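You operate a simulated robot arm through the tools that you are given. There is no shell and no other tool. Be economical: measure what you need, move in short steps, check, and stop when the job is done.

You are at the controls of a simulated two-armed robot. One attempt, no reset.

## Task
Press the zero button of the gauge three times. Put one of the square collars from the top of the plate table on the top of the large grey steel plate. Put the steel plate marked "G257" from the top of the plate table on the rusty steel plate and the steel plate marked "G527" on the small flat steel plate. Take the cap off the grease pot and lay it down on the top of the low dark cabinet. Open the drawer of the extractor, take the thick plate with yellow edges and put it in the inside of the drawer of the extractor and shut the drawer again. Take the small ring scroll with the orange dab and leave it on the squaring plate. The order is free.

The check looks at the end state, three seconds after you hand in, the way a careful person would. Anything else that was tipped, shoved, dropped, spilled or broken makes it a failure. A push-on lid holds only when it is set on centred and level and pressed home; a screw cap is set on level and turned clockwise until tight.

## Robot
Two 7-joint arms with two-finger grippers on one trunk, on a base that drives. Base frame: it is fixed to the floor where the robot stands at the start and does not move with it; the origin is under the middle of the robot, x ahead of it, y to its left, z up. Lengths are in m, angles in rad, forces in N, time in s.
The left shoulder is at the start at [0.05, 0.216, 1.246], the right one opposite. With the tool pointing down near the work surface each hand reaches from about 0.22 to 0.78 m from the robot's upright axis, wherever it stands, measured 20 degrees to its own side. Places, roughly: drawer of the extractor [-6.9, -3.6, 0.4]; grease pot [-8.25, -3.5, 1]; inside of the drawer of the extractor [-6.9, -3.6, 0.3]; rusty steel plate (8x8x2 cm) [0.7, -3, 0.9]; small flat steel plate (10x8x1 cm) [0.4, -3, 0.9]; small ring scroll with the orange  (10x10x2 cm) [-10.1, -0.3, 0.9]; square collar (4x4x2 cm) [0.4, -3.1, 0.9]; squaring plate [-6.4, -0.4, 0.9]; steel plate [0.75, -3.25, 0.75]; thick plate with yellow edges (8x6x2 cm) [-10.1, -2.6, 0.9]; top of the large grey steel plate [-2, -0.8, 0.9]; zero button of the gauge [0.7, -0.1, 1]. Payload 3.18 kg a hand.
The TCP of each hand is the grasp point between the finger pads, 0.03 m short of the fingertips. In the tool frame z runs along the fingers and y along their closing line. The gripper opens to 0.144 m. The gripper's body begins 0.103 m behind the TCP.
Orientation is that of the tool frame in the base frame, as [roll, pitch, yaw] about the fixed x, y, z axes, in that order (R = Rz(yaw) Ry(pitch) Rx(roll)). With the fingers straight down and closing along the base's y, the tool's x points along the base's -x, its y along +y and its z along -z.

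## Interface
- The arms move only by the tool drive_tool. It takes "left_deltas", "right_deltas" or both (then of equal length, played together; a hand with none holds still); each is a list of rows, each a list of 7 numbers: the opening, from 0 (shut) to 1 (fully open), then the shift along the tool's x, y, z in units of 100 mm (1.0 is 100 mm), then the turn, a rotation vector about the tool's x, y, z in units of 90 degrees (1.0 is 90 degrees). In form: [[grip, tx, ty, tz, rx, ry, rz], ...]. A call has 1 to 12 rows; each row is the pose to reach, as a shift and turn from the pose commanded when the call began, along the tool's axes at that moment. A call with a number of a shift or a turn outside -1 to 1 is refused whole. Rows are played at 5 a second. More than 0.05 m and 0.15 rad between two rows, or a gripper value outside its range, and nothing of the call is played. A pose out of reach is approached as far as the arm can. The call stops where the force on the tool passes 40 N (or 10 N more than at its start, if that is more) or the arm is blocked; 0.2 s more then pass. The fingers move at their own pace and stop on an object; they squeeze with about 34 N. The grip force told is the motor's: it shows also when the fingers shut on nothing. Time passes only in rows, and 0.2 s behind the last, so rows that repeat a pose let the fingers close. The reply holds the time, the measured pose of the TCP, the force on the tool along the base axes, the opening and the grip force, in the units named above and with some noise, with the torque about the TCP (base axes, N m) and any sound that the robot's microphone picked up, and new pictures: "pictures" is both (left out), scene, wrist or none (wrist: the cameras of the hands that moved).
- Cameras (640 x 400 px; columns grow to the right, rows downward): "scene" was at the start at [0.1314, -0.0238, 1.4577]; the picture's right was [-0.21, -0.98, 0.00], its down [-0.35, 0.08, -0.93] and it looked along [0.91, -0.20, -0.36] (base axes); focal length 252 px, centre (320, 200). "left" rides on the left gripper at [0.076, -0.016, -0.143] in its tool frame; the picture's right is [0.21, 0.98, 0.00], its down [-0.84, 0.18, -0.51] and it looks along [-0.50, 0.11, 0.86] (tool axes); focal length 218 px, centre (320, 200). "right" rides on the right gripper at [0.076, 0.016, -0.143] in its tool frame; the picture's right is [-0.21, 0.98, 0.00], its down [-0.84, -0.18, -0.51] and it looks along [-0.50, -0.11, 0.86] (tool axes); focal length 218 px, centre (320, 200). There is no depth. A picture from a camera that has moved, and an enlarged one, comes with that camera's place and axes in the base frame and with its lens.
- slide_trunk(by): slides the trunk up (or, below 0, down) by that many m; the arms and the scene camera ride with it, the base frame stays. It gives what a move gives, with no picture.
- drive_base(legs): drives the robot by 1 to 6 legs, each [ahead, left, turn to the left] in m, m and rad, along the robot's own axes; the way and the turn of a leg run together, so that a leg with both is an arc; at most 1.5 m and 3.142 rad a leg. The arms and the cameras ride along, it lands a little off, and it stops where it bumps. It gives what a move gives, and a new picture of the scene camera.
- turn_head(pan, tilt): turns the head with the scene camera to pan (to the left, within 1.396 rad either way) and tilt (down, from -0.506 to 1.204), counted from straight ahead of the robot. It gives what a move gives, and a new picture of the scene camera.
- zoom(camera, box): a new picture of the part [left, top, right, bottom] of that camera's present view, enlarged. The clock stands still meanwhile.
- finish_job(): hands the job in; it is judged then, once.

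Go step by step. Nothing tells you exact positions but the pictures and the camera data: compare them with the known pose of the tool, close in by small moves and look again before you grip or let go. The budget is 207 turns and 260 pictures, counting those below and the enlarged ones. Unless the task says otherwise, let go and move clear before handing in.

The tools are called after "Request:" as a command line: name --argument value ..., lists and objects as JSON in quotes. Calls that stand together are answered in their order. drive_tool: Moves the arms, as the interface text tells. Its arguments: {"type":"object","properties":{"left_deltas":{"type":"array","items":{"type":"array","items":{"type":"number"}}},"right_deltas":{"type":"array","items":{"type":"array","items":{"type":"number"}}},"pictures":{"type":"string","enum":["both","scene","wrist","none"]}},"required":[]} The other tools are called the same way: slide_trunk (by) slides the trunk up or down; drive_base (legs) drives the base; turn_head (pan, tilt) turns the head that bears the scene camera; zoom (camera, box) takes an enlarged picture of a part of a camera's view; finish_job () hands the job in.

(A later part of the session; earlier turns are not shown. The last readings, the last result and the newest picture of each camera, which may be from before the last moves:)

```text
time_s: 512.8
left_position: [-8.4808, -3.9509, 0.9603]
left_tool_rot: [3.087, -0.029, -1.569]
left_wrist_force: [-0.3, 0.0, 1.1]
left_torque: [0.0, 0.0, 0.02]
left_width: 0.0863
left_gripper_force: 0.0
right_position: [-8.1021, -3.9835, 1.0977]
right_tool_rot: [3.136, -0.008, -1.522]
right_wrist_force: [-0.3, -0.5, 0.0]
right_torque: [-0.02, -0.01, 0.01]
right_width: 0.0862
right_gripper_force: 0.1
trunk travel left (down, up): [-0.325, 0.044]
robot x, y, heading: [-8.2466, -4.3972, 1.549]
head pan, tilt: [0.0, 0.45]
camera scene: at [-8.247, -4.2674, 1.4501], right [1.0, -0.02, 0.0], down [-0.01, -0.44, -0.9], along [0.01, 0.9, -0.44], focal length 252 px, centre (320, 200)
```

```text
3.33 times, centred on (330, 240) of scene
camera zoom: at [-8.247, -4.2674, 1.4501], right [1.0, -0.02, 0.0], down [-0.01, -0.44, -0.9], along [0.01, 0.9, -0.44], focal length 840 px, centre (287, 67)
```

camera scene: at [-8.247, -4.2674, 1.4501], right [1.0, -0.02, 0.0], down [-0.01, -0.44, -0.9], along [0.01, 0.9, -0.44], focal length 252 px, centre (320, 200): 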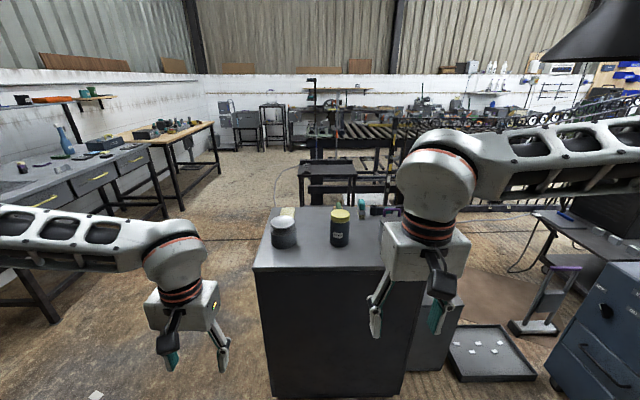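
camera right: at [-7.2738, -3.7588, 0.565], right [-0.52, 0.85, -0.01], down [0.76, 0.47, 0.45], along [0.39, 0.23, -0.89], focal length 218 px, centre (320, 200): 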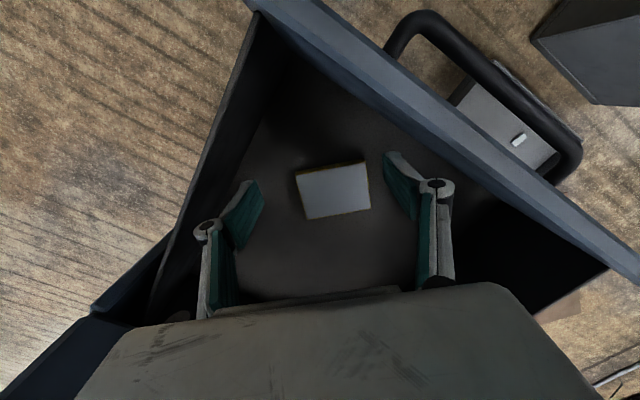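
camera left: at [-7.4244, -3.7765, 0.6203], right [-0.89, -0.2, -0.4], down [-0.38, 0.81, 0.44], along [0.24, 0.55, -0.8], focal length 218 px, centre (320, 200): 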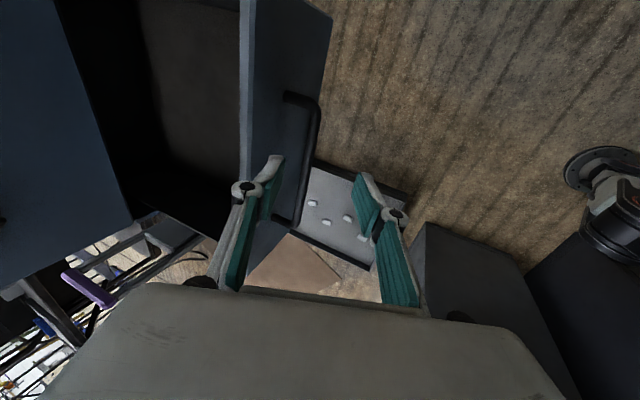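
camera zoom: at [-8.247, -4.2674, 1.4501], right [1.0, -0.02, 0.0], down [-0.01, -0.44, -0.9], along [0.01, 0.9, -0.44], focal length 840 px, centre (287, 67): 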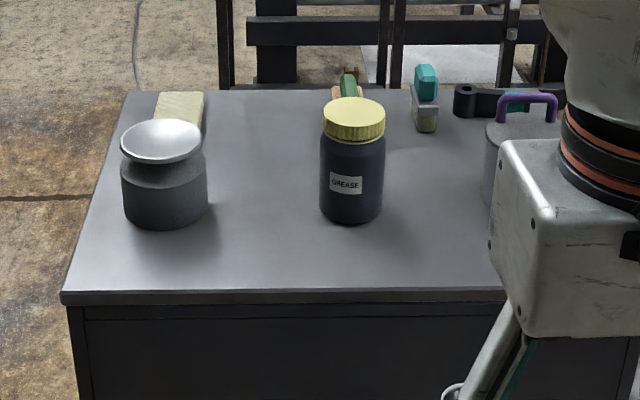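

The grease pot is the dark jar with the yellow ribbed cap, at about [-8.17, -3.49], and the cabinet top is near z 0.905. I'll raise both hands a bit and move in.

Request:
drive_tool --left_deltas '[[0.3, 0.2, 0, -0.4, 0, 0, 0], [0.3, 0.4, 0, -0.8, 0, 0, 0], [0.3, 0.5, 0, -1, 0, 0, 0]]' --right_deltas '[[0.7, 0.1, 0, -0.3, 0, 0, 0], [0.7, 0.1, 0, -0.6, 0, 0, 0], [0.7, 0.1, 0, -0.7, 0, 0, 0]]' --pictures "none"

Request:
drive_base --legs '[[0.32, 0.08, 0.02]]'

Request:
drive_tool --right_deltas '[[0.7, 0, 0, 0, 0, 0, 0.03]]' --pictures "wrist"

```text
time_s: 513.6
left_position: [-8.4752, -4.0006, 1.0624]
left_tool_rot: [3.086, -0.028, -1.572]
left_wrist_force: [1.1, 0.4, 1.2]
left_torque: [-0.02, 0.03, 0.02]
left_width: 0.0433
left_gripper_force: 0.1
right_position: [-8.1, -3.9914, 1.1682]
right_tool_rot: [3.137, -0.008, -1.524]
right_wrist_force: [-0.2, -0.6, 0.4]
right_torque: [0.02, 0.01, 0.01]
right_width: 0.1008
right_gripper_force: 0.1
trunk travel left (down, up): [-0.325, 0.044]
robot x, y, heading: [-8.2494, -4.3958, 1.555]
head pan, tilt: [0.0, 0.45]
```

```text
time_s: 515.8
left_position: [-8.5625, -3.6837, 1.0621]
left_tool_rot: [3.087, -0.028, -1.545]
left_wrist_force: [-0.2, -0.2, -0.4]
left_torque: [-0.06, -0.01, 0.03]
left_width: 0.0432
left_gripper_force: 0.0
right_position: [-8.188, -3.6673, 1.1668]
right_tool_rot: [3.135, -0.008, -1.5]
right_wrist_force: [-0.6, 0.6, -0.6]
right_torque: [-0.03, -0.03, -0.06]
right_width: 0.1009
right_gripper_force: 0.1
trunk travel left (down, up): [-0.325, 0.044]
robot x, y, heading: [-8.3267, -4.075, 1.573]
head pan, tilt: [0.0, 0.45]
camera scene: at [-8.3284, -3.9455, 1.4501], right [1.0, 0.01, 0.0], down [0.0, -0.44, -0.9], along [-0.01, 0.9, -0.44], focal length 252 px, centre (320, 200)
```

scene: 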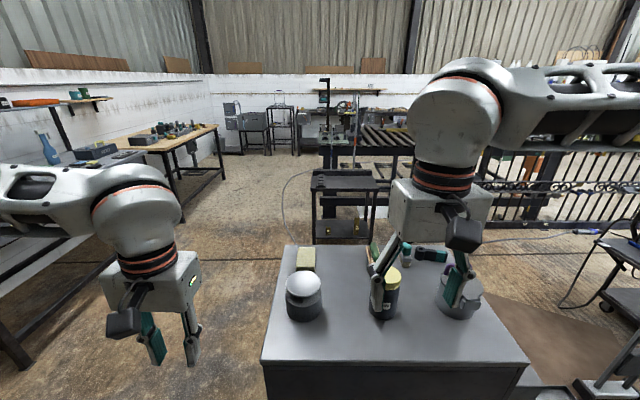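

```text
time_s: 516.2
left_position: [-8.5627, -3.6842, 1.0619]
left_tool_rot: [3.086, -0.027, -1.544]
left_wrist_force: [-0.3, 0.2, 0.5]
left_torque: [0.01, -0.02, -0.03]
left_width: 0.0432
left_gripper_force: 0.0
right_position: [-8.1883, -3.6672, 1.166]
right_tool_rot: [3.137, -0.007, -1.546]
right_wrist_force: [0.7, 0.2, 0.0]
right_torque: [0.01, -0.01, 0.02]
right_width: 0.1007
right_gripper_force: 0.1
trunk travel left (down, up): [-0.325, 0.044]
robot x, y, heading: [-8.3268, -4.0749, 1.576]
head pan, tilt: [0.0, 0.45]
camera right: at [-8.2021, -3.7429, 1.3101], right [-0.98, 0.19, 0.0], down [0.16, 0.85, 0.5], along [0.09, 0.49, -0.87], focal length 218 px, centre (320, 200)
```

right: 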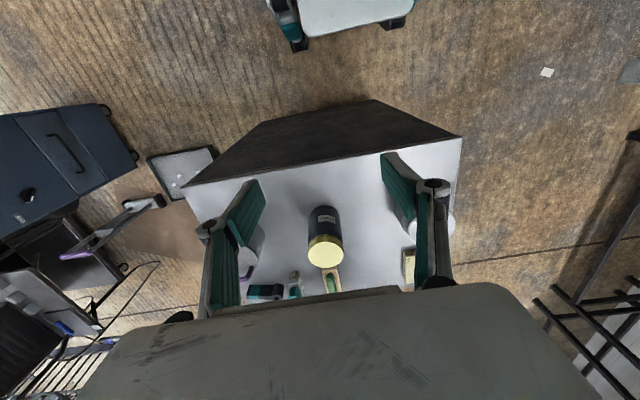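

The cap centre is about [-8.168, -3.477], its top near z 1.015. I'll move above it and pre-turn the wrist clockwise so I can unscrew with a long counter-clockwise turn.

Request:
drive_tool --right_deltas '[[0.65, -0.4, -0.05, 0, 0, 0, 0], [0.65, -0.8, -0.1, 0, 0, 0, 0], [0.65, -1, -0.2, 0, 0, 0, 0]]' --pictures "none"

Request:
drive_tool --right_deltas '[[0.65, -0.4, 0, 0, 0, 0, 0.09], [0.65, -0.88, 0, 0, 0, 0, 0.18], [0.65, -0.88, 0, 0, 0, 0, 0.27], [0.65, -0.88, 0, 0, 0, 0, 0.36], [0.65, -0.88, 0, 0, 0, 0, 0.45], [0.65, -0.88, 0, 0, 0, 0, 0.54], [0.65, -0.88, 0, 0, 0, 0, 0.63], [0.65, -0.88, 0, 0, 0, 0, 0.72], [0.65, -0.88, 0, 0, 0, 0, 0.8]]' --pictures "wrist"

```text
time_s: 517.0
left_position: [-8.5634, -3.6833, 1.0617]
left_tool_rot: [3.086, -0.029, -1.547]
left_wrist_force: [-0.7, 0.0, -0.7]
left_torque: [0.02, 0.02, 0.0]
left_width: 0.0431
left_gripper_force: 0.0
right_position: [-8.1711, -3.5677, 1.1656]
right_tool_rot: [3.137, -0.007, -1.545]
right_wrist_force: [0.6, 0.6, -0.3]
right_torque: [0.0, 0.04, 0.01]
right_width: 0.0936
right_gripper_force: 0.0
trunk travel left (down, up): [-0.325, 0.044]
robot x, y, heading: [-8.3273, -4.0768, 1.576]
head pan, tilt: [0.0, 0.45]
```

```text
time_s: 519.0
left_position: [-8.5633, -3.6824, 1.0622]
left_tool_rot: [3.088, -0.028, -1.547]
left_wrist_force: [0.2, 0.0, 0.5]
left_torque: [-0.02, 0.02, 0.01]
left_width: 0.0433
left_gripper_force: 0.1
right_position: [-8.172, -3.4784, 1.1642]
right_tool_rot: [-3.136, -0.007, -2.807]
right_wrist_force: [0.0, 1.1, 0.2]
right_torque: [-0.01, -0.01, 0.01]
right_width: 0.0935
right_gripper_force: 0.0
trunk travel left (down, up): [-0.325, 0.044]
robot x, y, heading: [-8.3314, -4.0761, 1.575]
head pan, tilt: [0.0, 0.45]
camera right: at [-8.2496, -3.4873, 1.3083], right [-0.13, 0.99, -0.01], down [0.86, 0.11, 0.5], along [0.5, 0.06, -0.86], focal length 218 px, centre (320, 200)
```

right: 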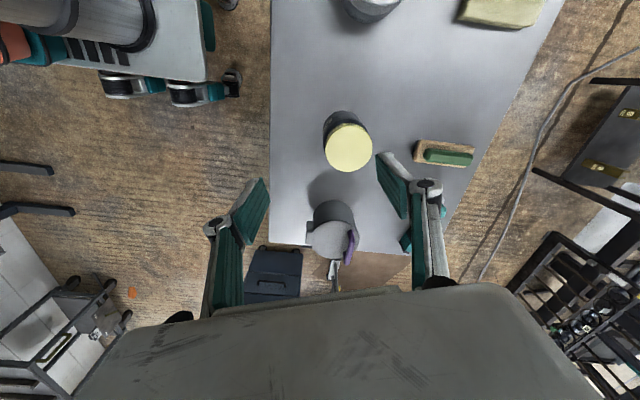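

Combining the views, the cap's top centre is about [-8.163, -3.438, 0.99]. I'll correct and come down closer for another look.

Request:
drive_tool --right_deltas '[[0.65, -0.1, 0.17, 0.2, 0, 0, 0], [0.65, -0.22, 0.35, 0.5, 0, 0, 0], [0.65, -0.22, 0.35, 0.85, 0, 0, 0]]' --pictures "wrist"

Request:
zoom --camera "right" --box '[200, 60, 440, 260]'

```text
time_s: 519.8
left_position: [-8.5635, -3.6837, 1.062]
left_tool_rot: [3.086, -0.027, -1.547]
left_wrist_force: [0.4, 0.2, 0.0]
left_torque: [-0.05, 0.02, -0.03]
left_width: 0.043
left_gripper_force: 0.2
right_position: [-8.1647, -3.4376, 1.0798]
right_tool_rot: [-3.135, -0.009, -2.802]
right_wrist_force: [0.6, 0.5, 0.1]
right_torque: [-0.02, 0.01, 0.01]
right_width: 0.0936
right_gripper_force: 0.0
trunk travel left (down, up): [-0.325, 0.044]
robot x, y, heading: [-8.3272, -4.0763, 1.577]
head pan, tilt: [0.0, 0.45]
camera right: at [-8.2404, -3.4471, 1.2234], right [-0.13, 0.99, -0.01], down [0.86, 0.11, 0.5], along [0.5, 0.06, -0.86], focal length 218 px, centre (320, 200)
```

right: 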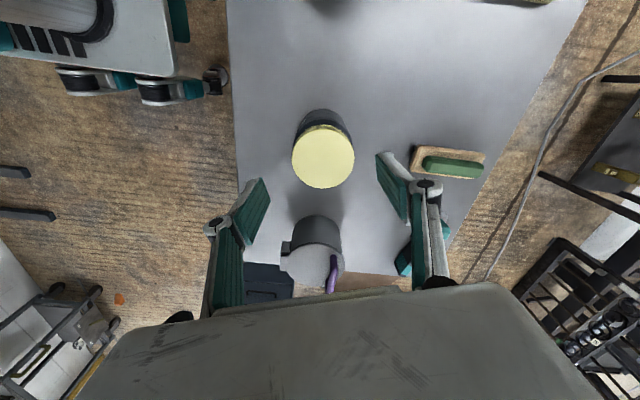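

```text
2.00 times, centred on (320, 160) of right
camera zoom: at [-8.2404, -3.4471, 1.2234], right [-0.13, 0.99, -0.01], down [0.86, 0.11, 0.5], along [0.5, 0.06, -0.86], focal length 436 px, centre (320, 280)
```

zoom: 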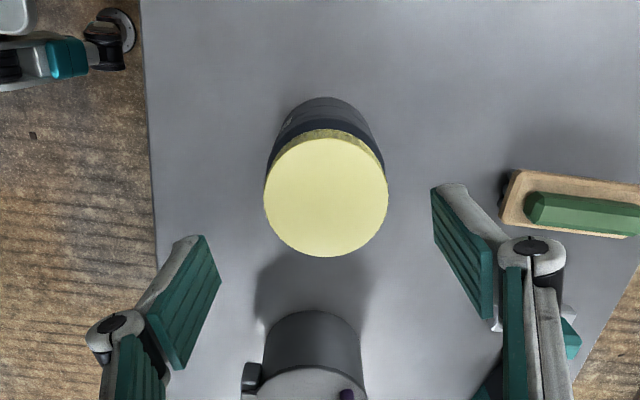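

The cap is about 7 cm across and centred within 6 mm. I'll descend, grip it and check.

Request:
drive_tool --right_deltas '[[0.65, -0.07, 0.02, 0.3, 0, 0, 0], [0.65, -0.07, 0.02, 0.55, 0, 0, 0], [0.65, -0.07, 0.02, 0.72, 0, 0, 0], [0.5, -0.07, 0.02, 0.72, 0, 0, 0], [0.3, -0.07, 0.02, 0.72, 0, 0, 0], [0, -0.07, 0.02, 0.72, 0, 0, 0]]' --pictures "wrist"

```text
time_s: 521.2
left_position: [-8.5623, -3.6834, 1.0617]
left_tool_rot: [3.086, -0.027, -1.546]
left_wrist_force: [0.0, 0.0, 0.1]
left_torque: [0.02, -0.02, -0.01]
left_width: 0.0433
left_gripper_force: 0.1
right_position: [-8.1589, -3.436, 1.0079]
right_tool_rot: [-3.137, -0.006, -2.804]
right_wrist_force: [0.8, 0.9, -1.7]
right_torque: [0.03, -0.02, 0.03]
right_width: 0.0671
right_gripper_force: 34.2
trunk travel left (down, up): [-0.325, 0.044]
robot x, y, heading: [-8.3247, -4.0734, 1.579]
head pan, tilt: [0.0, 0.45]
camera right: at [-8.2351, -3.4439, 1.1507], right [-0.13, 0.99, -0.01], down [0.86, 0.11, 0.5], along [0.5, 0.06, -0.86], focal length 218 px, centre (320, 200)
```

right: 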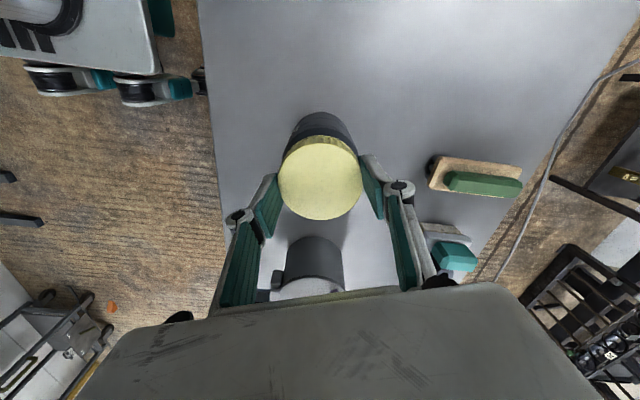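

Cap gripped. I'll turn it counter-clockwise by 90° and watch the torque and whether the jar turns.

Request:
drive_tool --right_deltas '[[0, 0, 0, 0, 0, 0, -0.09], [0, 0, 0, 0, 0, 0, -0.18], [0, 0, 0, 0, 0, 0, -0.27], [0, 0, 0, 0, 0, 0, -0.36], [0, 0, 0, 0, 0, 0, -0.45], [0, 0, 0, 0, 0, 0, -0.54], [0, 0, 0, 0, 0, 0, -0.63], [0, 0, 0, 0, 0, 0, -0.72], [0, 0, 0, 0, 0, 0, -0.81], [0, 0, 0, 0, 0, 0, -0.9], [0, 0, 0, 0, 0, 0, -0.98]]' --pictures "both"

```text
time_s: 523.6
left_position: [-8.5627, -3.684, 1.0623]
left_tool_rot: [3.088, -0.028, -1.545]
left_wrist_force: [0.6, -1.0, -0.3]
left_torque: [-0.04, -0.01, 0.0]
left_width: 0.0432
left_gripper_force: 0.0
right_position: [-8.1591, -3.4355, 1.0074]
right_tool_rot: [3.135, -0.004, -1.39]
right_wrist_force: [0.5, -1.8, -0.4]
right_torque: [-0.15, -0.12, -0.03]
right_width: 0.0673
right_gripper_force: 34.4
right hand out of reach, approached as far as the arm can: row 11
trunk travel left (down, up): [-0.325, 0.044]
robot x, y, heading: [-8.3289, -4.0749, 1.577]
head pan, tilt: [0.0, 0.45]
camera scene: at [-8.3282, -3.9464, 1.4501], right [1.0, 0.01, 0.0], down [0.0, -0.44, -0.9], along [-0.01, 0.9, -0.44], focal length 252 px, centre (320, 200)
camera right: at [-8.1603, -3.5124, 1.151], right [-1.0, 0.03, 0.0], down [0.03, 0.86, 0.5], along [0.01, 0.5, -0.87], focal length 218 px, centre (320, 200)
```

scene: 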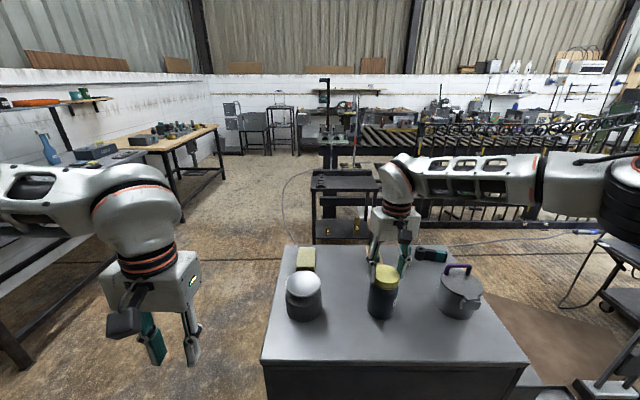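
right: 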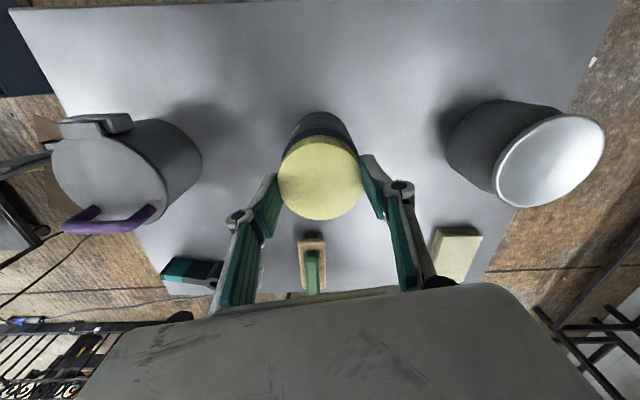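

Request:
zoom --camera "scene" --box '[330, 240, 440, 330]'

```text
4.44 times, centred on (385, 285) of scene
camera zoom: at [-8.3282, -3.9464, 1.4501], right [1.0, 0.01, 0.0], down [0.0, -0.44, -0.9], along [-0.01, 0.9, -0.44], focal length 1120 px, centre (31, -178)
```

zoom: 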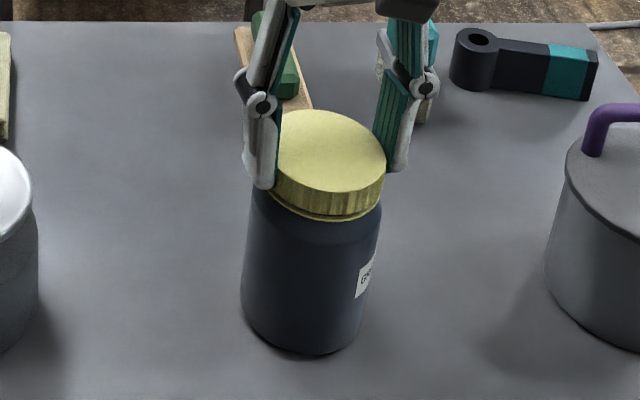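

The jar turned along with the cap. Before bringing in the left hand to hold the jar, I'll test with a tiny lift whether the cap comes off by itself.

Request:
drive_tool --right_deltas '[[0, 0, 0, -0.03, 0, 0, 0], [0, 0, 0, -0.06, 0, 0, 0], [0, 0, 0, -0.1, 0, 0, 0], [0, 0, 0, -0.14, 0, 0, 0]]' --pictures "none"

Request:
zoom --camera "scene" --box '[330, 240, 440, 330]'

```text
time_s: 524.6
left_position: [-8.5635, -3.6829, 1.0613]
left_tool_rot: [3.088, -0.028, -1.546]
left_wrist_force: [0.3, -1.2, 0.2]
left_torque: [0.0, 0.0, -0.02]
left_width: 0.0431
left_gripper_force: 0.2
right_position: [-8.1594, -3.4353, 1.0224]
right_tool_rot: [3.135, -0.007, -1.389]
right_wrist_force: [0.6, 0.2, -3.2]
right_torque: [0.01, -0.02, -0.02]
right_width: 0.0669
right_gripper_force: 34.3
trunk travel left (down, up): [-0.325, 0.044]
robot x, y, heading: [-8.3287, -4.0772, 1.579]
head pan, tilt: [0.0, 0.45]
```

```text
4.44 times, centred on (385, 285) of scene
camera zoom: at [-8.3281, -3.9461, 1.4501], right [1.0, 0.01, 0.0], down [0.0, -0.44, -0.9], along [-0.01, 0.9, -0.44], focal length 1120 px, centre (31, -178)
```

zoom: 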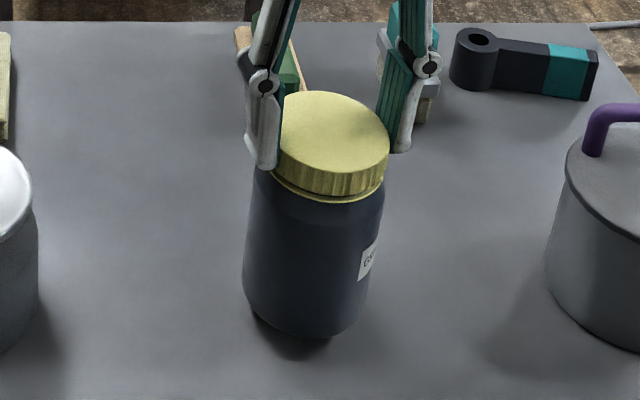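

The jar comes up with the cap, so it's a screw cap on a light jar. I'll set it back down, regrip, and try turning while pressing down so the jar stays put.

Request:
drive_tool --right_deltas '[[0, 0, 0, 0.05, 0, 0, 0], [0, 0, 0, 0.1, 0, 0, 0], [0, 0, 0, 0.14, 0, 0, 0], [0, 0, 0, 0.15, 0, 0, 0], [0.5, 0, 0, 0.15, 0, 0, 0], [0.65, 0, 0, 0.15, 0, 0, 0]]' --pictures "none"

Request:
drive_tool --right_deltas '[[0.65, 0, 0, 0, 0, 0, 0.09], [0.65, 0, 0, 0, 0, 0, 0.18], [0.65, 0, 0, 0, 0, 0, 0.27], [0.65, 0, 0, 0, 0, 0, 0.36], [0.65, 0, 0, 0, 0, 0, 0.45], [0.65, 0, 0, 0, 0, 0, 0.54], [0.65, 0, 0, 0, 0, 0, 0.63], [0.65, 0, 0, 0, 0, 0, 0.72], [0.65, 0, 0, 0, 0, 0, 0.81], [0.65, 0, 0, 0, 0, 0, 0.9], [0.65, 0, 0, 0, 0, 0, 0.97]]' --pictures "none"

Request:
drive_tool --right_deltas '[[0.4, 0, 0, 0, 0, 0, 0], [0, 0, 0, 0, 0, 0, 0], [0, 0, 0, 0, 0, 0, 0], [0, 0, 0, 0.02, 0, 0, 0], [0, 0, 0, 0.03, 0, 0, 0]]' --pictures "none"

Request:
drive_tool --right_deltas '[[0, 0, 0, 0, 0, 0, -0.09], [0, 0, 0, 0, 0, 0, -0.18], [0, 0, 0, 0, 0, 0, -0.27], [0, 0, 0, 0, 0, 0, -0.36], [0, 0, 0, 0, 0, 0, -0.45], [0, 0, 0, 0, 0, 0, -0.54], [0, 0, 0, 0, 0, 0, -0.63], [0, 0, 0, 0, 0, 0, -0.72], [0, 0, 0, 0, 0, 0, -0.81], [0, 0, 0, 0, 0, 0, -0.9], [0, 0, 0, 0, 0, 0, -0.96]]' --pictures "none"

Request:
zoom --camera "scene" --box '[330, 240, 440, 330]'

```text
time_s: 526.0
left_position: [-8.5633, -3.6835, 1.0622]
left_tool_rot: [3.089, -0.027, -1.546]
left_wrist_force: [-0.3, 0.2, -0.4]
left_torque: [0.0, 0.01, -0.04]
left_width: 0.0435
left_gripper_force: 0.0
right_position: [-8.1595, -3.437, 1.0066]
right_tool_rot: [3.136, -0.006, -1.391]
right_wrist_force: [-1.1, 0.2, -0.3]
right_torque: [0.02, -0.01, 0.01]
right_width: 0.0934
right_gripper_force: 0.0
trunk travel left (down, up): [-0.325, 0.044]
robot x, y, heading: [-8.3275, -4.0721, 1.577]
head pan, tilt: [0.0, 0.45]
```

```text
time_s: 528.4
left_position: [-8.5632, -3.683, 1.0626]
left_tool_rot: [3.087, -0.028, -1.548]
left_wrist_force: [0.6, 0.3, 0.4]
left_torque: [-0.02, -0.02, 0.02]
left_width: 0.0433
left_gripper_force: 0.1
right_position: [-8.1596, -3.4358, 1.0063]
right_tool_rot: [-3.136, -0.007, -2.917]
right_wrist_force: [-0.2, 0.4, -0.4]
right_torque: [-0.01, 0.01, 0.0]
right_width: 0.0935
right_gripper_force: 0.0
trunk travel left (down, up): [-0.325, 0.044]
robot x, y, heading: [-8.3279, -4.0731, 1.579]
head pan, tilt: [0.0, 0.45]
```

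```text
time_s: 529.6
left_position: [-8.5636, -3.6851, 1.0619]
left_tool_rot: [3.087, -0.024, -1.546]
left_wrist_force: [-0.4, -0.8, -0.5]
left_torque: [0.0, -0.01, 0.0]
left_width: 0.0433
left_gripper_force: 0.0
right_position: [-8.1597, -3.4341, 1.0055]
right_tool_rot: [-3.141, -0.007, -2.915]
right_wrist_force: [1.4, 4.4, 19.9]
right_torque: [-0.19, -0.18, 0.04]
right_width: 0.0693
right_gripper_force: 34.2
trunk travel left (down, up): [-0.325, 0.044]
robot x, y, heading: [-8.3267, -4.0746, 1.579]
head pan, tilt: [0.0, 0.45]
```

```text
time_s: 532.0
left_position: [-8.5635, -3.6845, 1.0626]
left_tool_rot: [3.088, -0.027, -1.548]
left_wrist_force: [0.5, 0.7, 0.8]
left_torque: [-0.01, 0.02, -0.01]
left_width: 0.0433
left_gripper_force: 0.0
right_position: [-8.1603, -3.437, 1.0057]
right_tool_rot: [3.138, -0.004, -1.404]
right_wrist_force: [0.9, -0.1, 20.3]
right_torque: [-0.11, -0.01, -0.05]
right_width: 0.0687
right_gripper_force: 33.7
trunk travel left (down, up): [-0.325, 0.044]
robot x, y, heading: [-8.3225, -4.0729, 1.58]
head pan, tilt: [0.0, 0.45]
```

```text
4.44 times, centred on (385, 285) of scene
camera zoom: at [-8.3287, -3.9481, 1.4503], right [1.0, 0.01, 0.0], down [0.0, -0.43, -0.9], along [-0.01, 0.9, -0.43], focal length 1120 px, centre (31, -178)
```

zoom: 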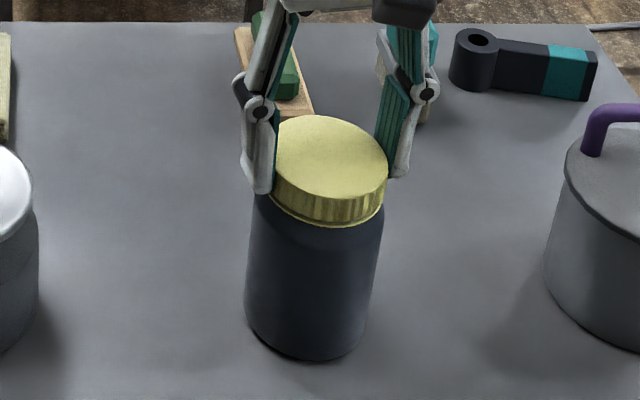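

The jar still spins. I'll use both hands: raise the right hand, shift the base a little, and bring the left gripper in low from the south, tilted forward, to hold the jar's body.

Request:
drive_tool --right_deltas '[[0.4, 0, 0, -0.03, 0, 0, 0], [0.65, 0, 0, -0.03, 0, 0, 0], [0.65, 0, 0, -0.3, 0, 0, 0], [0.65, 0, 0, -0.7, 0, 0, 0], [0.65, 0, 0, -1, 0, 0, 0]]' --left_deltas '[[0.5, 0, 0, 0, 0, 0, 0], [0.7, 0, 0, 0, 0, 0, 0], [0.7, 0, 0, 0, 0, 0, 0], [0.7, 0, 0, 0, 0, 0, 0], [0.7, 0, 0, 0, 0, 0, 0]]' --pictures "none"

Request:
drive_tool --right_deltas '[[0.65, 0, -0.3, -0.3, 0, 0, 0], [0.65, 0, -0.6, -0.6, 0, 0, 0], [0.65, 0, -0.9, -0.9, 0, 0, 0]]' --pictures "none"

Request:
drive_base --legs '[[0, -0.1, -0.008]]'

Request:
drive_tool --left_deltas '[[0.7, 0, -0.1, 0, 0, -0.09, 0], [0.7, 0.1, -0.3, 0, 0, -0.18, 0], [0.7, 0.15, -0.5, 0, 0, -0.27, 0], [0.7, 0.2, -0.7, 0, 0, -0.36, 0], [0.7, 0.2, -0.9, 0, 0, -0.45, 0], [0.7, 0.2, -1, 0, 0, -0.54, 0], [0.7, 0.2, -1, 0, 0, -0.6, 0]]' --pictures "none"

```text
time_s: 533.2
left_position: [-8.5628, -3.6826, 1.0614]
left_tool_rot: [3.085, -0.03, -1.545]
left_wrist_force: [0.8, 0.0, -0.3]
left_torque: [0.02, 0.02, -0.02]
left_width: 0.1008
left_gripper_force: 0.0
right_position: [-8.1579, -3.4355, 1.0547]
right_tool_rot: [3.135, -0.006, -1.404]
right_wrist_force: [1.4, -0.9, 0.2]
right_torque: [-0.01, 0.01, -0.02]
right_width: 0.0936
right_gripper_force: 0.0
right hand out of reach, approached as far as the arm can: row 4, 5
trunk travel left (down, up): [-0.325, 0.044]
robot x, y, heading: [-8.3278, -4.0758, 1.579]
head pan, tilt: [0.0, 0.45]
```

```text
time_s: 534.0
left_position: [-8.5635, -3.6841, 1.062]
left_tool_rot: [3.089, -0.027, -1.545]
left_wrist_force: [-0.3, 0.6, -0.4]
left_torque: [-0.02, 0.0, -0.01]
left_width: 0.1005
left_gripper_force: 0.0
right_position: [-8.1587, -3.437, 1.0536]
right_tool_rot: [3.136, -0.005, -1.408]
right_wrist_force: [0.6, -0.7, 0.2]
right_torque: [0.0, -0.02, 0.01]
right_width: 0.0935
right_gripper_force: 0.1
right hand out of reach, approached as far as the arm can: row 1, 2, 3
trunk travel left (down, up): [-0.325, 0.044]
robot x, y, heading: [-8.325, -4.0737, 1.577]
head pan, tilt: [0.0, 0.45]
```

```text
time_s: 535.5
left_position: [-8.4609, -3.6822, 1.0624]
left_tool_rot: [3.086, -0.029, -1.555]
left_wrist_force: [0.5, 0.0, 0.6]
left_torque: [0.0, 0.0, -0.03]
left_width: 0.1008
left_gripper_force: 0.1
right_position: [-8.0542, -3.4369, 1.0531]
right_tool_rot: [3.136, -0.005, -1.413]
right_wrist_force: [-0.1, 0.0, 0.3]
right_torque: [0.03, 0.04, 0.02]
right_width: 0.0935
right_gripper_force: 0.1
trunk travel left (down, up): [-0.325, 0.044]
robot x, y, heading: [-8.2258, -4.0749, 1.566]
head pan, tilt: [0.0, 0.45]
camera scene: at [-8.2269, -3.946, 1.4501], right [1.0, 0.0, 0.0], down [0.0, -0.44, -0.9], along [0.0, 0.9, -0.44], focal length 252 px, centre (320, 200)
```

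scene: 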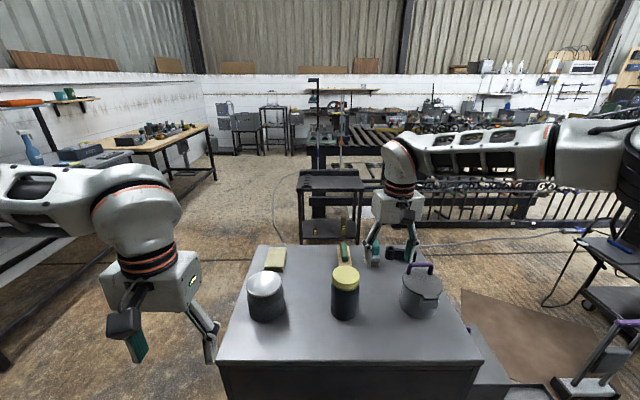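

```text
time_s: 537.1
left_position: [-8.3067, -3.6622, 1.0486]
left_tool_rot: [3.051, 0.915, -1.626]
left_wrist_force: [0.1, -0.3, 0.4]
left_torque: [-0.01, 0.03, 0.0]
left_width: 0.1009
left_gripper_force: 0.1
left hand out of reach, approached as far as the arm can: row 3, 4, 5, 6, 7
right_position: [-8.0544, -3.4366, 1.0555]
right_tool_rot: [3.135, -0.006, -1.415]
right_wrist_force: [-0.6, 0.1, -0.3]
right_torque: [-0.02, -0.01, 0.01]
right_width: 0.0936
right_gripper_force: 0.0
trunk travel left (down, up): [-0.325, 0.044]
robot x, y, heading: [-8.2282, -4.0746, 1.571]
head pan, tilt: [0.0, 0.45]
```

The left hand is tilted about 52°. I'll slide it across in front of the jar and then advance, checking the view.

Request:
drive_tool --left_deltas '[[0.7, 0, -0.35, 0, 0, 0, 0], [0.7, 0, -0.7, 0, 0, 0, 0], [0.7, 0, -1, 0, 0, 0, 0]]' --pictures "none"

Request:
drive_tool --left_deltas '[[0.7, 0, -0.2, 0, 0, 0, 0], [0.7, -0.15, -0.37, 0.25, 0, 0, 0], [0.7, -0.3, -0.37, 0.55, 0, 0, 0], [0.7, -0.35, -0.37, 0.75, 0, 0, 0]]' --pictures "both"

```text
time_s: 538.1
left_position: [-8.2404, -3.6277, 1.0579]
left_tool_rot: [-3.102, 0.886, -1.392]
left_wrist_force: [-0.2, -0.7, -0.3]
left_torque: [-0.01, 0.05, -0.02]
left_width: 0.1008
left_gripper_force: 0.0
right_position: [-8.0553, -3.4366, 1.0543]
right_tool_rot: [3.136, -0.004, -1.413]
right_wrist_force: [-0.2, -0.2, 0.2]
right_torque: [0.0, -0.02, 0.01]
right_width: 0.0936
right_gripper_force: 0.0
trunk travel left (down, up): [-0.325, 0.044]
robot x, y, heading: [-8.2254, -4.071, 1.568]
head pan, tilt: [0.0, 0.45]
stopped in row 3 (left hand): the arm was blocked; the commanded pose is now the measured one
```

```text
time_s: 539.3
left_position: [-8.2297, -3.5238, 1.0608]
left_tool_rot: [-3.001, 0.881, -1.261]
left_wrist_force: [0.0, 0.0, -0.1]
left_torque: [0.0, 0.06, -0.02]
left_width: 0.1009
left_gripper_force: 0.0
right_position: [-8.0564, -3.4368, 1.0553]
right_tool_rot: [3.136, -0.006, -1.414]
right_wrist_force: [-0.3, -0.1, -0.1]
right_torque: [0.01, 0.0, -0.02]
right_width: 0.0936
right_gripper_force: 0.1
trunk travel left (down, up): [-0.325, 0.044]
robot x, y, heading: [-8.2291, -4.0744, 1.566]
head pan, tilt: [0.0, 0.45]
stopped in row 4 (left hand): the arm was blocked; the commanded pose is now the measured one
camera scene: at [-8.2279, -3.9462, 1.4502], right [1.0, 0.0, 0.0], down [0.0, -0.43, -0.9], along [0.0, 0.9, -0.43], focal length 252 px, centre (320, 200)
camera left: at [-8.185, -3.6772, 1.0948], right [-0.91, -0.32, -0.25], down [-0.29, 0.08, 0.95], along [-0.28, 0.94, -0.17], focal length 218 px, centre (320, 200)
```

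scene: 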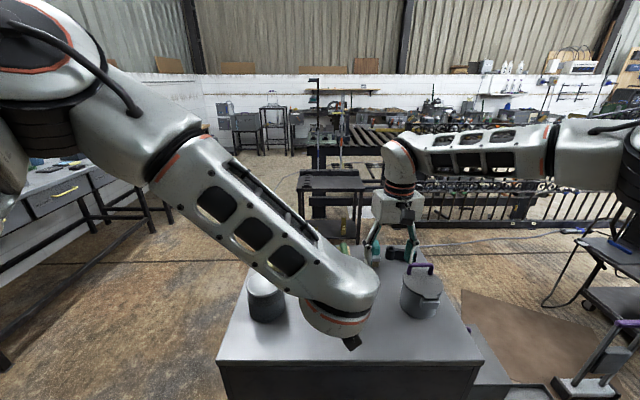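
left: 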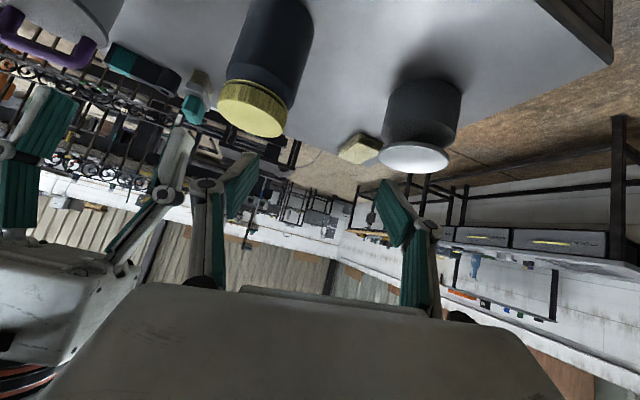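

The jar is too far to the right for the left arm from here. I'll retreat the left hand, then shift the base further right and slightly forward so both arms can reach the jar.

Request:
drive_tool --left_deltas '[[0.7, 0.15, 0.05, -0.3, 0, 0, 0], [0.7, 0.35, 0.13, -0.65, 0, 0, 0], [0.7, 0.57, 0.22, -1, 0, 0, 0]]' --pictures "none"

Request:
drive_base --legs '[[0.05, -0.14, 0]]'

Request:
drive_tool --left_deltas '[[0.7, 0, 0, 0, 0, 0, 0]]' --pictures "wrist"

```text
time_s: 540.3
left_position: [-8.2529, -3.6184, 1.0923]
left_tool_rot: [-2.893, 0.825, -1.09]
left_wrist_force: [-0.9, -0.1, -0.4]
left_torque: [-0.01, 0.01, -0.03]
left_width: 0.1007
left_gripper_force: 0.1
right_position: [-8.0553, -3.4352, 1.0541]
right_tool_rot: [3.137, -0.005, -1.412]
right_wrist_force: [0.0, 0.3, -0.9]
right_torque: [0.02, -0.01, -0.01]
right_width: 0.0936
right_gripper_force: 0.1
trunk travel left (down, up): [-0.325, 0.044]
robot x, y, heading: [-8.2289, -4.0749, 1.568]
head pan, tilt: [0.0, 0.45]
stopped in row 3 (left hand): the arm was blocked; the commanded pose is now the measured one
```

```text
time_s: 542.2
left_position: [-8.1125, -3.569, 1.0919]
left_tool_rot: [-2.895, 0.826, -1.088]
left_wrist_force: [0.4, -0.1, -0.2]
left_torque: [-0.01, 0.04, 0.02]
left_width: 0.101
left_gripper_force: 0.0
right_position: [-7.9174, -3.3869, 1.0537]
right_tool_rot: [3.138, -0.005, -1.413]
right_wrist_force: [-0.4, -0.4, -0.4]
right_torque: [0.0, 0.02, -0.01]
right_width: 0.0935
right_gripper_force: 0.0
trunk travel left (down, up): [-0.325, 0.044]
robot x, y, heading: [-8.0895, -4.0205, 1.57]
head pan, tilt: [0.0, 0.45]
camera scene: at [-8.0876, -3.8959, 1.4501], right [1.0, 0.0, 0.0], down [0.0, -0.44, -0.9], along [0.0, 0.9, -0.44], focal length 252 px, centre (320, 200)
```

scene: 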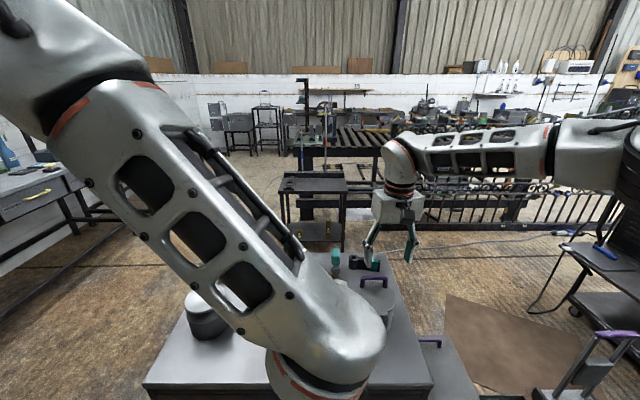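

```text
time_s: 542.6
left_position: [-8.1131, -3.5701, 1.0925]
left_tool_rot: [-2.892, 0.827, -1.085]
left_wrist_force: [0.5, 0.1, 0.3]
left_torque: [0.01, 0.03, 0.02]
left_width: 0.1006
left_gripper_force: 0.1
right_position: [-7.9173, -3.3862, 1.0535]
right_tool_rot: [3.136, -0.005, -1.413]
right_wrist_force: [-0.1, 1.2, 0.7]
right_torque: [-0.02, -0.02, 0.0]
right_width: 0.0936
right_gripper_force: 0.0
trunk travel left (down, up): [-0.325, 0.044]
robot x, y, heading: [-8.0881, -4.0248, 1.571]
head pan, tilt: [0.0, 0.45]
camera left: at [-8.0573, -3.7165, 1.1341], right [-0.86, -0.41, -0.32], down [-0.38, 0.07, 0.92], along [-0.36, 0.91, -0.22], focal length 218 px, centre (320, 200)
```

left: 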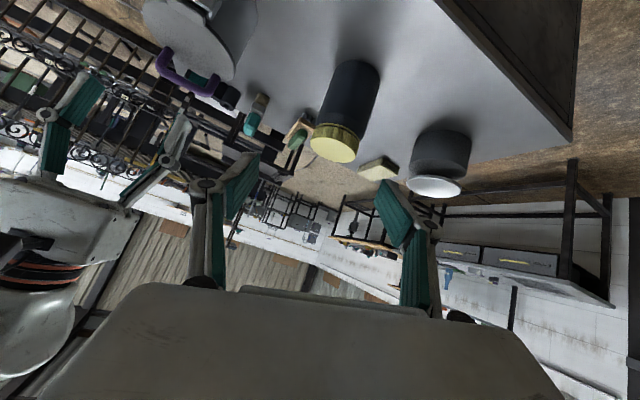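

The left arm now has room. I'll level its closing direction and line it up with the jar.

Request:
drive_tool --left_deltas '[[0.7, 0.02, 0.12, 0.05, 0.018, 0, 0.05], [0.7, 0.04, 0.25, 0.12, 0.037, -0.001, 0.1], [0.7, 0.05, 0.37, 0.2, 0.055, -0.002, 0.155], [0.7, 0.07, 0.49, 0.25, 0.074, -0.003, 0.205]]' --pictures "none"

```text
time_s: 543.6
left_position: [-8.1606, -3.5693, 1.0632]
left_tool_rot: [3.135, 0.874, -1.576]
left_wrist_force: [-0.7, 0.5, 0.4]
left_torque: [0.0, -0.03, 0.03]
left_width: 0.1008
left_gripper_force: 0.2
right_position: [-7.9165, -3.3864, 1.0537]
right_tool_rot: [3.135, -0.005, -1.412]
right_wrist_force: [-0.5, 0.4, -0.5]
right_torque: [-0.02, 0.01, 0.01]
right_width: 0.0936
right_gripper_force: 0.2
trunk travel left (down, up): [-0.325, 0.044]
robot x, y, heading: [-8.0887, -4.0247, 1.572]
head pan, tilt: [0.0, 0.45]
```

Orientation is right now. I'll come down and slide the open fingers around the jar's body.

Request:
drive_tool --left_deltas '[[0.7, 0.15, 0, 0.4, 0, 0, 0], [0.7, 0.3, 0, 0.84, 0, 0, 0]]' --pictures "none"

Request:
drive_tool --left_deltas '[[0.7, 0, 0, 0.2, 0, 0, 0], [0.7, 0, 0, 0.4, 0, 0, 0], [0.7, 0, 0, 0.6, 0, 0, 0], [0.7, 0, 0, 0.8, 0, 0, 0], [0.7, 0, 0, 0.97, 0, 0, 0]]' --pictures "wrist"

```text
time_s: 544.2
left_position: [-8.1621, -3.5245, 0.9845]
left_tool_rot: [3.136, 0.872, -1.576]
left_wrist_force: [0.5, 0.2, -0.4]
left_torque: [-0.01, 0.01, 0.0]
left_width: 0.1007
left_gripper_force: 0.2
right_position: [-7.9169, -3.3859, 1.0542]
right_tool_rot: [3.137, -0.005, -1.413]
right_wrist_force: [0.5, 0.1, -0.3]
right_torque: [-0.01, 0.01, 0.01]
right_width: 0.0934
right_gripper_force: 0.1
trunk travel left (down, up): [-0.325, 0.044]
robot x, y, heading: [-8.0861, -4.0243, 1.575]
head pan, tilt: [0.0, 0.45]
```

```text
time_s: 545.4
left_position: [-8.1609, -3.4511, 0.9234]
left_tool_rot: [3.135, 0.873, -1.576]
left_wrist_force: [-0.2, 0.2, 0.2]
left_torque: [0.03, 0.01, -0.02]
left_width: 0.1008
left_gripper_force: 0.1
right_position: [-7.9167, -3.387, 1.0537]
right_tool_rot: [3.137, -0.005, -1.412]
right_wrist_force: [0.5, -0.3, -0.8]
right_torque: [-0.02, -0.02, -0.01]
right_width: 0.0936
right_gripper_force: 0.0
trunk travel left (down, up): [-0.325, 0.044]
robot x, y, heading: [-8.0879, -4.0241, 1.568]
head pan, tilt: [0.0, 0.45]
camera left: at [-8.1443, -3.6075, 0.9579], right [-0.98, -0.13, -0.16], down [-0.18, 0.15, 0.97], along [-0.1, 0.98, -0.17], focal length 218 px, centre (320, 200)
```

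left: 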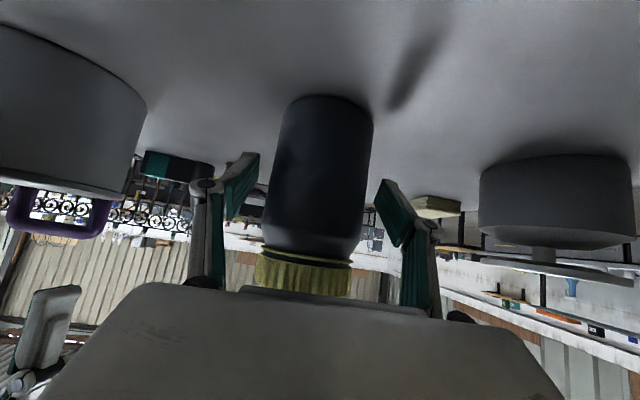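

The jar body is between the left fingers. Closing the left gripper.

Request:
drive_tool --left_deltas '[[0.5, 0, 0, 0.1, 0, 0, 0], [0.4, 0, 0, 0.1, 0, 0, 0], [0.2, 0, 0, 0.1, 0, 0, 0], [0, 0, 0, 0.1, 0, 0, 0]]' --pictures "none"

```text
time_s: 546.4
left_position: [-8.159, -3.4435, 0.9198]
left_tool_rot: [3.138, 0.878, -1.574]
left_wrist_force: [3.6, 0.9, 22.8]
left_torque: [0.42, -0.11, 0.06]
left_width: 0.0735
left_gripper_force: 33.7
right_position: [-7.9157, -3.3879, 1.0555]
right_tool_rot: [3.135, -0.003, -1.412]
right_wrist_force: [-0.2, -0.4, 0.3]
right_torque: [-0.01, 0.02, 0.0]
right_width: 0.0935
right_gripper_force: 0.0
trunk travel left (down, up): [-0.325, 0.044]
robot x, y, heading: [-8.0829, -4.0243, 1.573]
head pan, tilt: [0.0, 0.45]
```

The jar is firmly held. Now I'll bring the right hand over the cap, pre-turned clockwise.

Request:
drive_tool --right_deltas '[[0.65, 0, 0.4, 0, 0, 0, 0], [0.65, 0, 0.8, 0, 0, 0, 0], [0.65, 0, 1, 0, 0, 0, 0]]' --left_deltas '[[0, -0.02, 0, -0.02, 0, 0, 0], [0, -0.02, 0, -0.02, 0, 0, 0], [0, -0.02, 0, -0.02, 0, 0, 0]]' --pictures "none"

Request:
drive_tool --right_deltas '[[0.65, 0.05, 0.4, 0, 0, 0, 0], [0.65, 0.1, 0.8, 0, 0, 0, 0], [0.65, 0.11, 1, 0, 0, 0, 0]]' --pictures "none"

Request:
drive_tool --right_deltas '[[0.65, 0, 0.25, 0, 0, 0, 0.09], [0.65, 0, 0.49, 0, 0, 0, 0.18], [0.65, 0, 0.49, 0, 0, 0, 0.27], [0.65, 0, 0.49, 0, 0, 0, 0.36], [0.65, 0, 0.49, 0, 0, 0, 0.45], [0.65, 0, 0.49, 0, 0, 0, 0.54], [0.65, 0, 0.49, 0, 0, 0, 0.63], [0.65, 0, 0.49, 0, 0, 0, 0.69]]' --pictures "wrist"

```text
time_s: 547.2
left_position: [-8.1603, -3.4434, 0.9175]
left_tool_rot: [3.137, 0.872, -1.576]
left_wrist_force: [1.3, 1.4, 9.3]
left_torque: [0.63, 0.01, -0.13]
left_width: 0.0736
left_gripper_force: 34.1
right_position: [-8.0162, -3.4039, 1.0555]
right_tool_rot: [3.136, -0.006, -1.413]
right_wrist_force: [-0.7, -0.4, -0.2]
right_torque: [-0.04, -0.02, 0.0]
right_width: 0.0937
right_gripper_force: 0.0
trunk travel left (down, up): [-0.325, 0.044]
robot x, y, heading: [-8.0849, -4.0259, 1.568]
head pan, tilt: [0.0, 0.45]
```

```text
time_s: 548.0
left_position: [-8.1613, -3.445, 0.92]
left_tool_rot: [3.137, 0.871, -1.577]
left_wrist_force: [-0.4, -1.0, 4.2]
left_torque: [0.25, 0.08, -0.03]
left_width: 0.0735
left_gripper_force: 33.7
right_position: [-8.113, -3.4307, 1.0548]
right_tool_rot: [3.136, -0.005, -1.413]
right_wrist_force: [-0.4, 0.9, -0.1]
right_torque: [0.01, 0.01, -0.01]
right_width: 0.0936
right_gripper_force: 0.0
trunk travel left (down, up): [-0.325, 0.044]
robot x, y, heading: [-8.0857, -4.0247, 1.571]
head pan, tilt: [0.0, 0.45]
```

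```text
time_s: 549.8
left_position: [-8.1603, -3.4415, 0.9201]
left_tool_rot: [3.136, 0.872, -1.576]
left_wrist_force: [0.7, 0.4, 0.8]
left_torque: [-0.05, 0.0, -0.02]
left_width: 0.0734
left_gripper_force: 34.3
right_position: [-8.1612, -3.4366, 1.0552]
right_tool_rot: [-3.141, -0.008, -2.498]
right_wrist_force: [0.2, 0.4, -0.5]
right_torque: [0.01, 0.0, 0.03]
right_width: 0.0936
right_gripper_force: 0.1
trunk travel left (down, up): [-0.325, 0.044]
robot x, y, heading: [-8.0913, -4.0269, 1.57]
head pan, tilt: [0.0, 0.45]
camera right: at [-8.2305, -3.4686, 1.1985], right [-0.42, 0.91, 0.0], down [0.78, 0.36, 0.5], along [0.46, 0.21, -0.86], focal length 218 px, centre (320, 200)
```

right: 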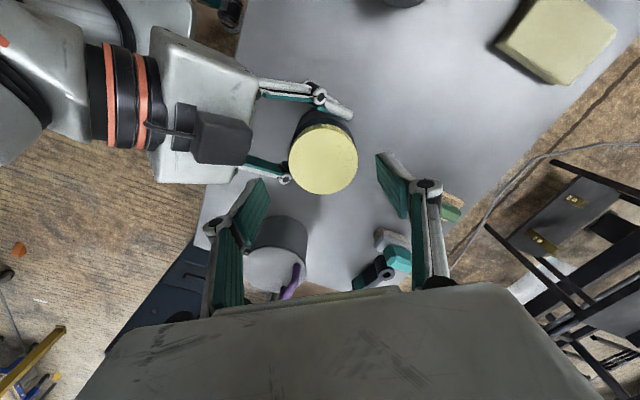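

The cap is centred under the right gripper and the left hand holds the jar below. I'll go down, grip the cap's upper half, and turn counter-clockwise about 60°.

Request:
drive_tool --right_deltas '[[0.65, 0, 0, 0.2, 0, 0, 0], [0.65, 0, 0, 0.42, 0, 0, 0], [0.4, 0, 0, 0.42, 0, 0, 0], [0, 0, 0, 0.42, 0, 0, 0], [0, 0, 0, 0.42, 0, 0, 0]]' --left_deltas '[[0, 0, 0, 0, 0, 0, 0], [0, 0, 0, 0, 0, 0, 0], [0, 0, 0, 0, 0, 0, 0], [0, 0, 0, 0, 0, 0, 0], [0, 0, 0, 0, 0, 0, 0]]' --pictures "none"

Request:
drive_tool --right_deltas '[[0, 0, 0, 0, 0, 0, -0.07], [0, 0, 0, 0, 0, 0, -0.14], [0, 0, 0, 0, 0, 0, -0.21], [0, 0, 0, 0, 0, 0, -0.28], [0, 0, 0, 0, 0, 0, -0.35], [0, 0, 0, 0, 0, 0, -0.42], [0, 0, 0, 0, 0, 0, -0.49], [0, 0, 0, 0, 0, 0, -0.56], [0, 0, 0, 0, 0, 0, -0.63], [0, 0, 0, 0, 0, 0, -0.69]]' --pictures "wrist"

```text
time_s: 551.0
left_position: [-8.1589, -3.4445, 0.9197]
left_tool_rot: [3.139, 0.87, -1.578]
left_wrist_force: [8.1, -10.8, -0.3]
left_torque: [0.49, 0.16, -0.1]
left_width: 0.0736
left_gripper_force: 34.0
right_position: [-8.1606, -3.4371, 1.0144]
right_tool_rot: [3.14, -0.005, -2.497]
right_wrist_force: [-6.2, 11.0, 3.0]
right_torque: [0.53, 0.26, 0.04]
right_width: 0.0668
right_gripper_force: 33.7
trunk travel left (down, up): [-0.325, 0.044]
robot x, y, heading: [-8.0886, -4.0247, 1.571]
head pan, tilt: [0.0, 0.45]
```

```text
time_s: 553.2
left_position: [-8.1622, -3.4429, 0.9197]
left_tool_rot: [3.134, 0.874, -1.574]
left_wrist_force: [-0.1, -5.2, -14.3]
left_torque: [-0.26, -0.2, 0.11]
left_width: 0.0736
left_gripper_force: 34.1
right_position: [-8.1607, -3.4373, 1.0143]
right_tool_rot: [3.136, -0.004, -1.411]
right_wrist_force: [4.0, 4.2, 26.7]
right_torque: [0.15, -0.62, -0.06]
right_width: 0.0663
right_gripper_force: 33.7
trunk travel left (down, up): [-0.325, 0.044]
robot x, y, heading: [-8.0866, -4.0217, 1.568]
head pan, tilt: [0.0, 0.45]
camera right: at [-8.1629, -3.5146, 1.1577], right [-1.0, 0.05, 0.0], down [0.05, 0.86, 0.5], along [0.02, 0.5, -0.86], focal length 218 px, centre (320, 200)
```

right: 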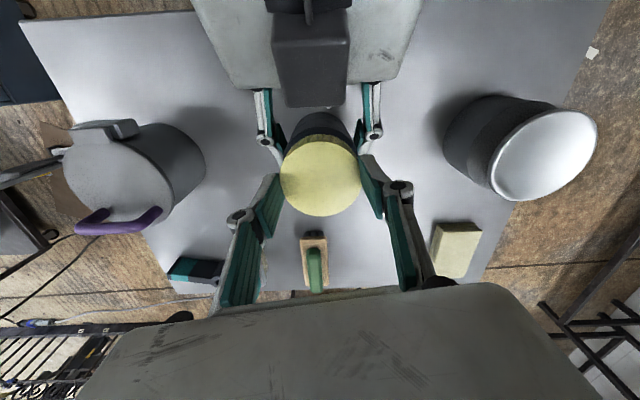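

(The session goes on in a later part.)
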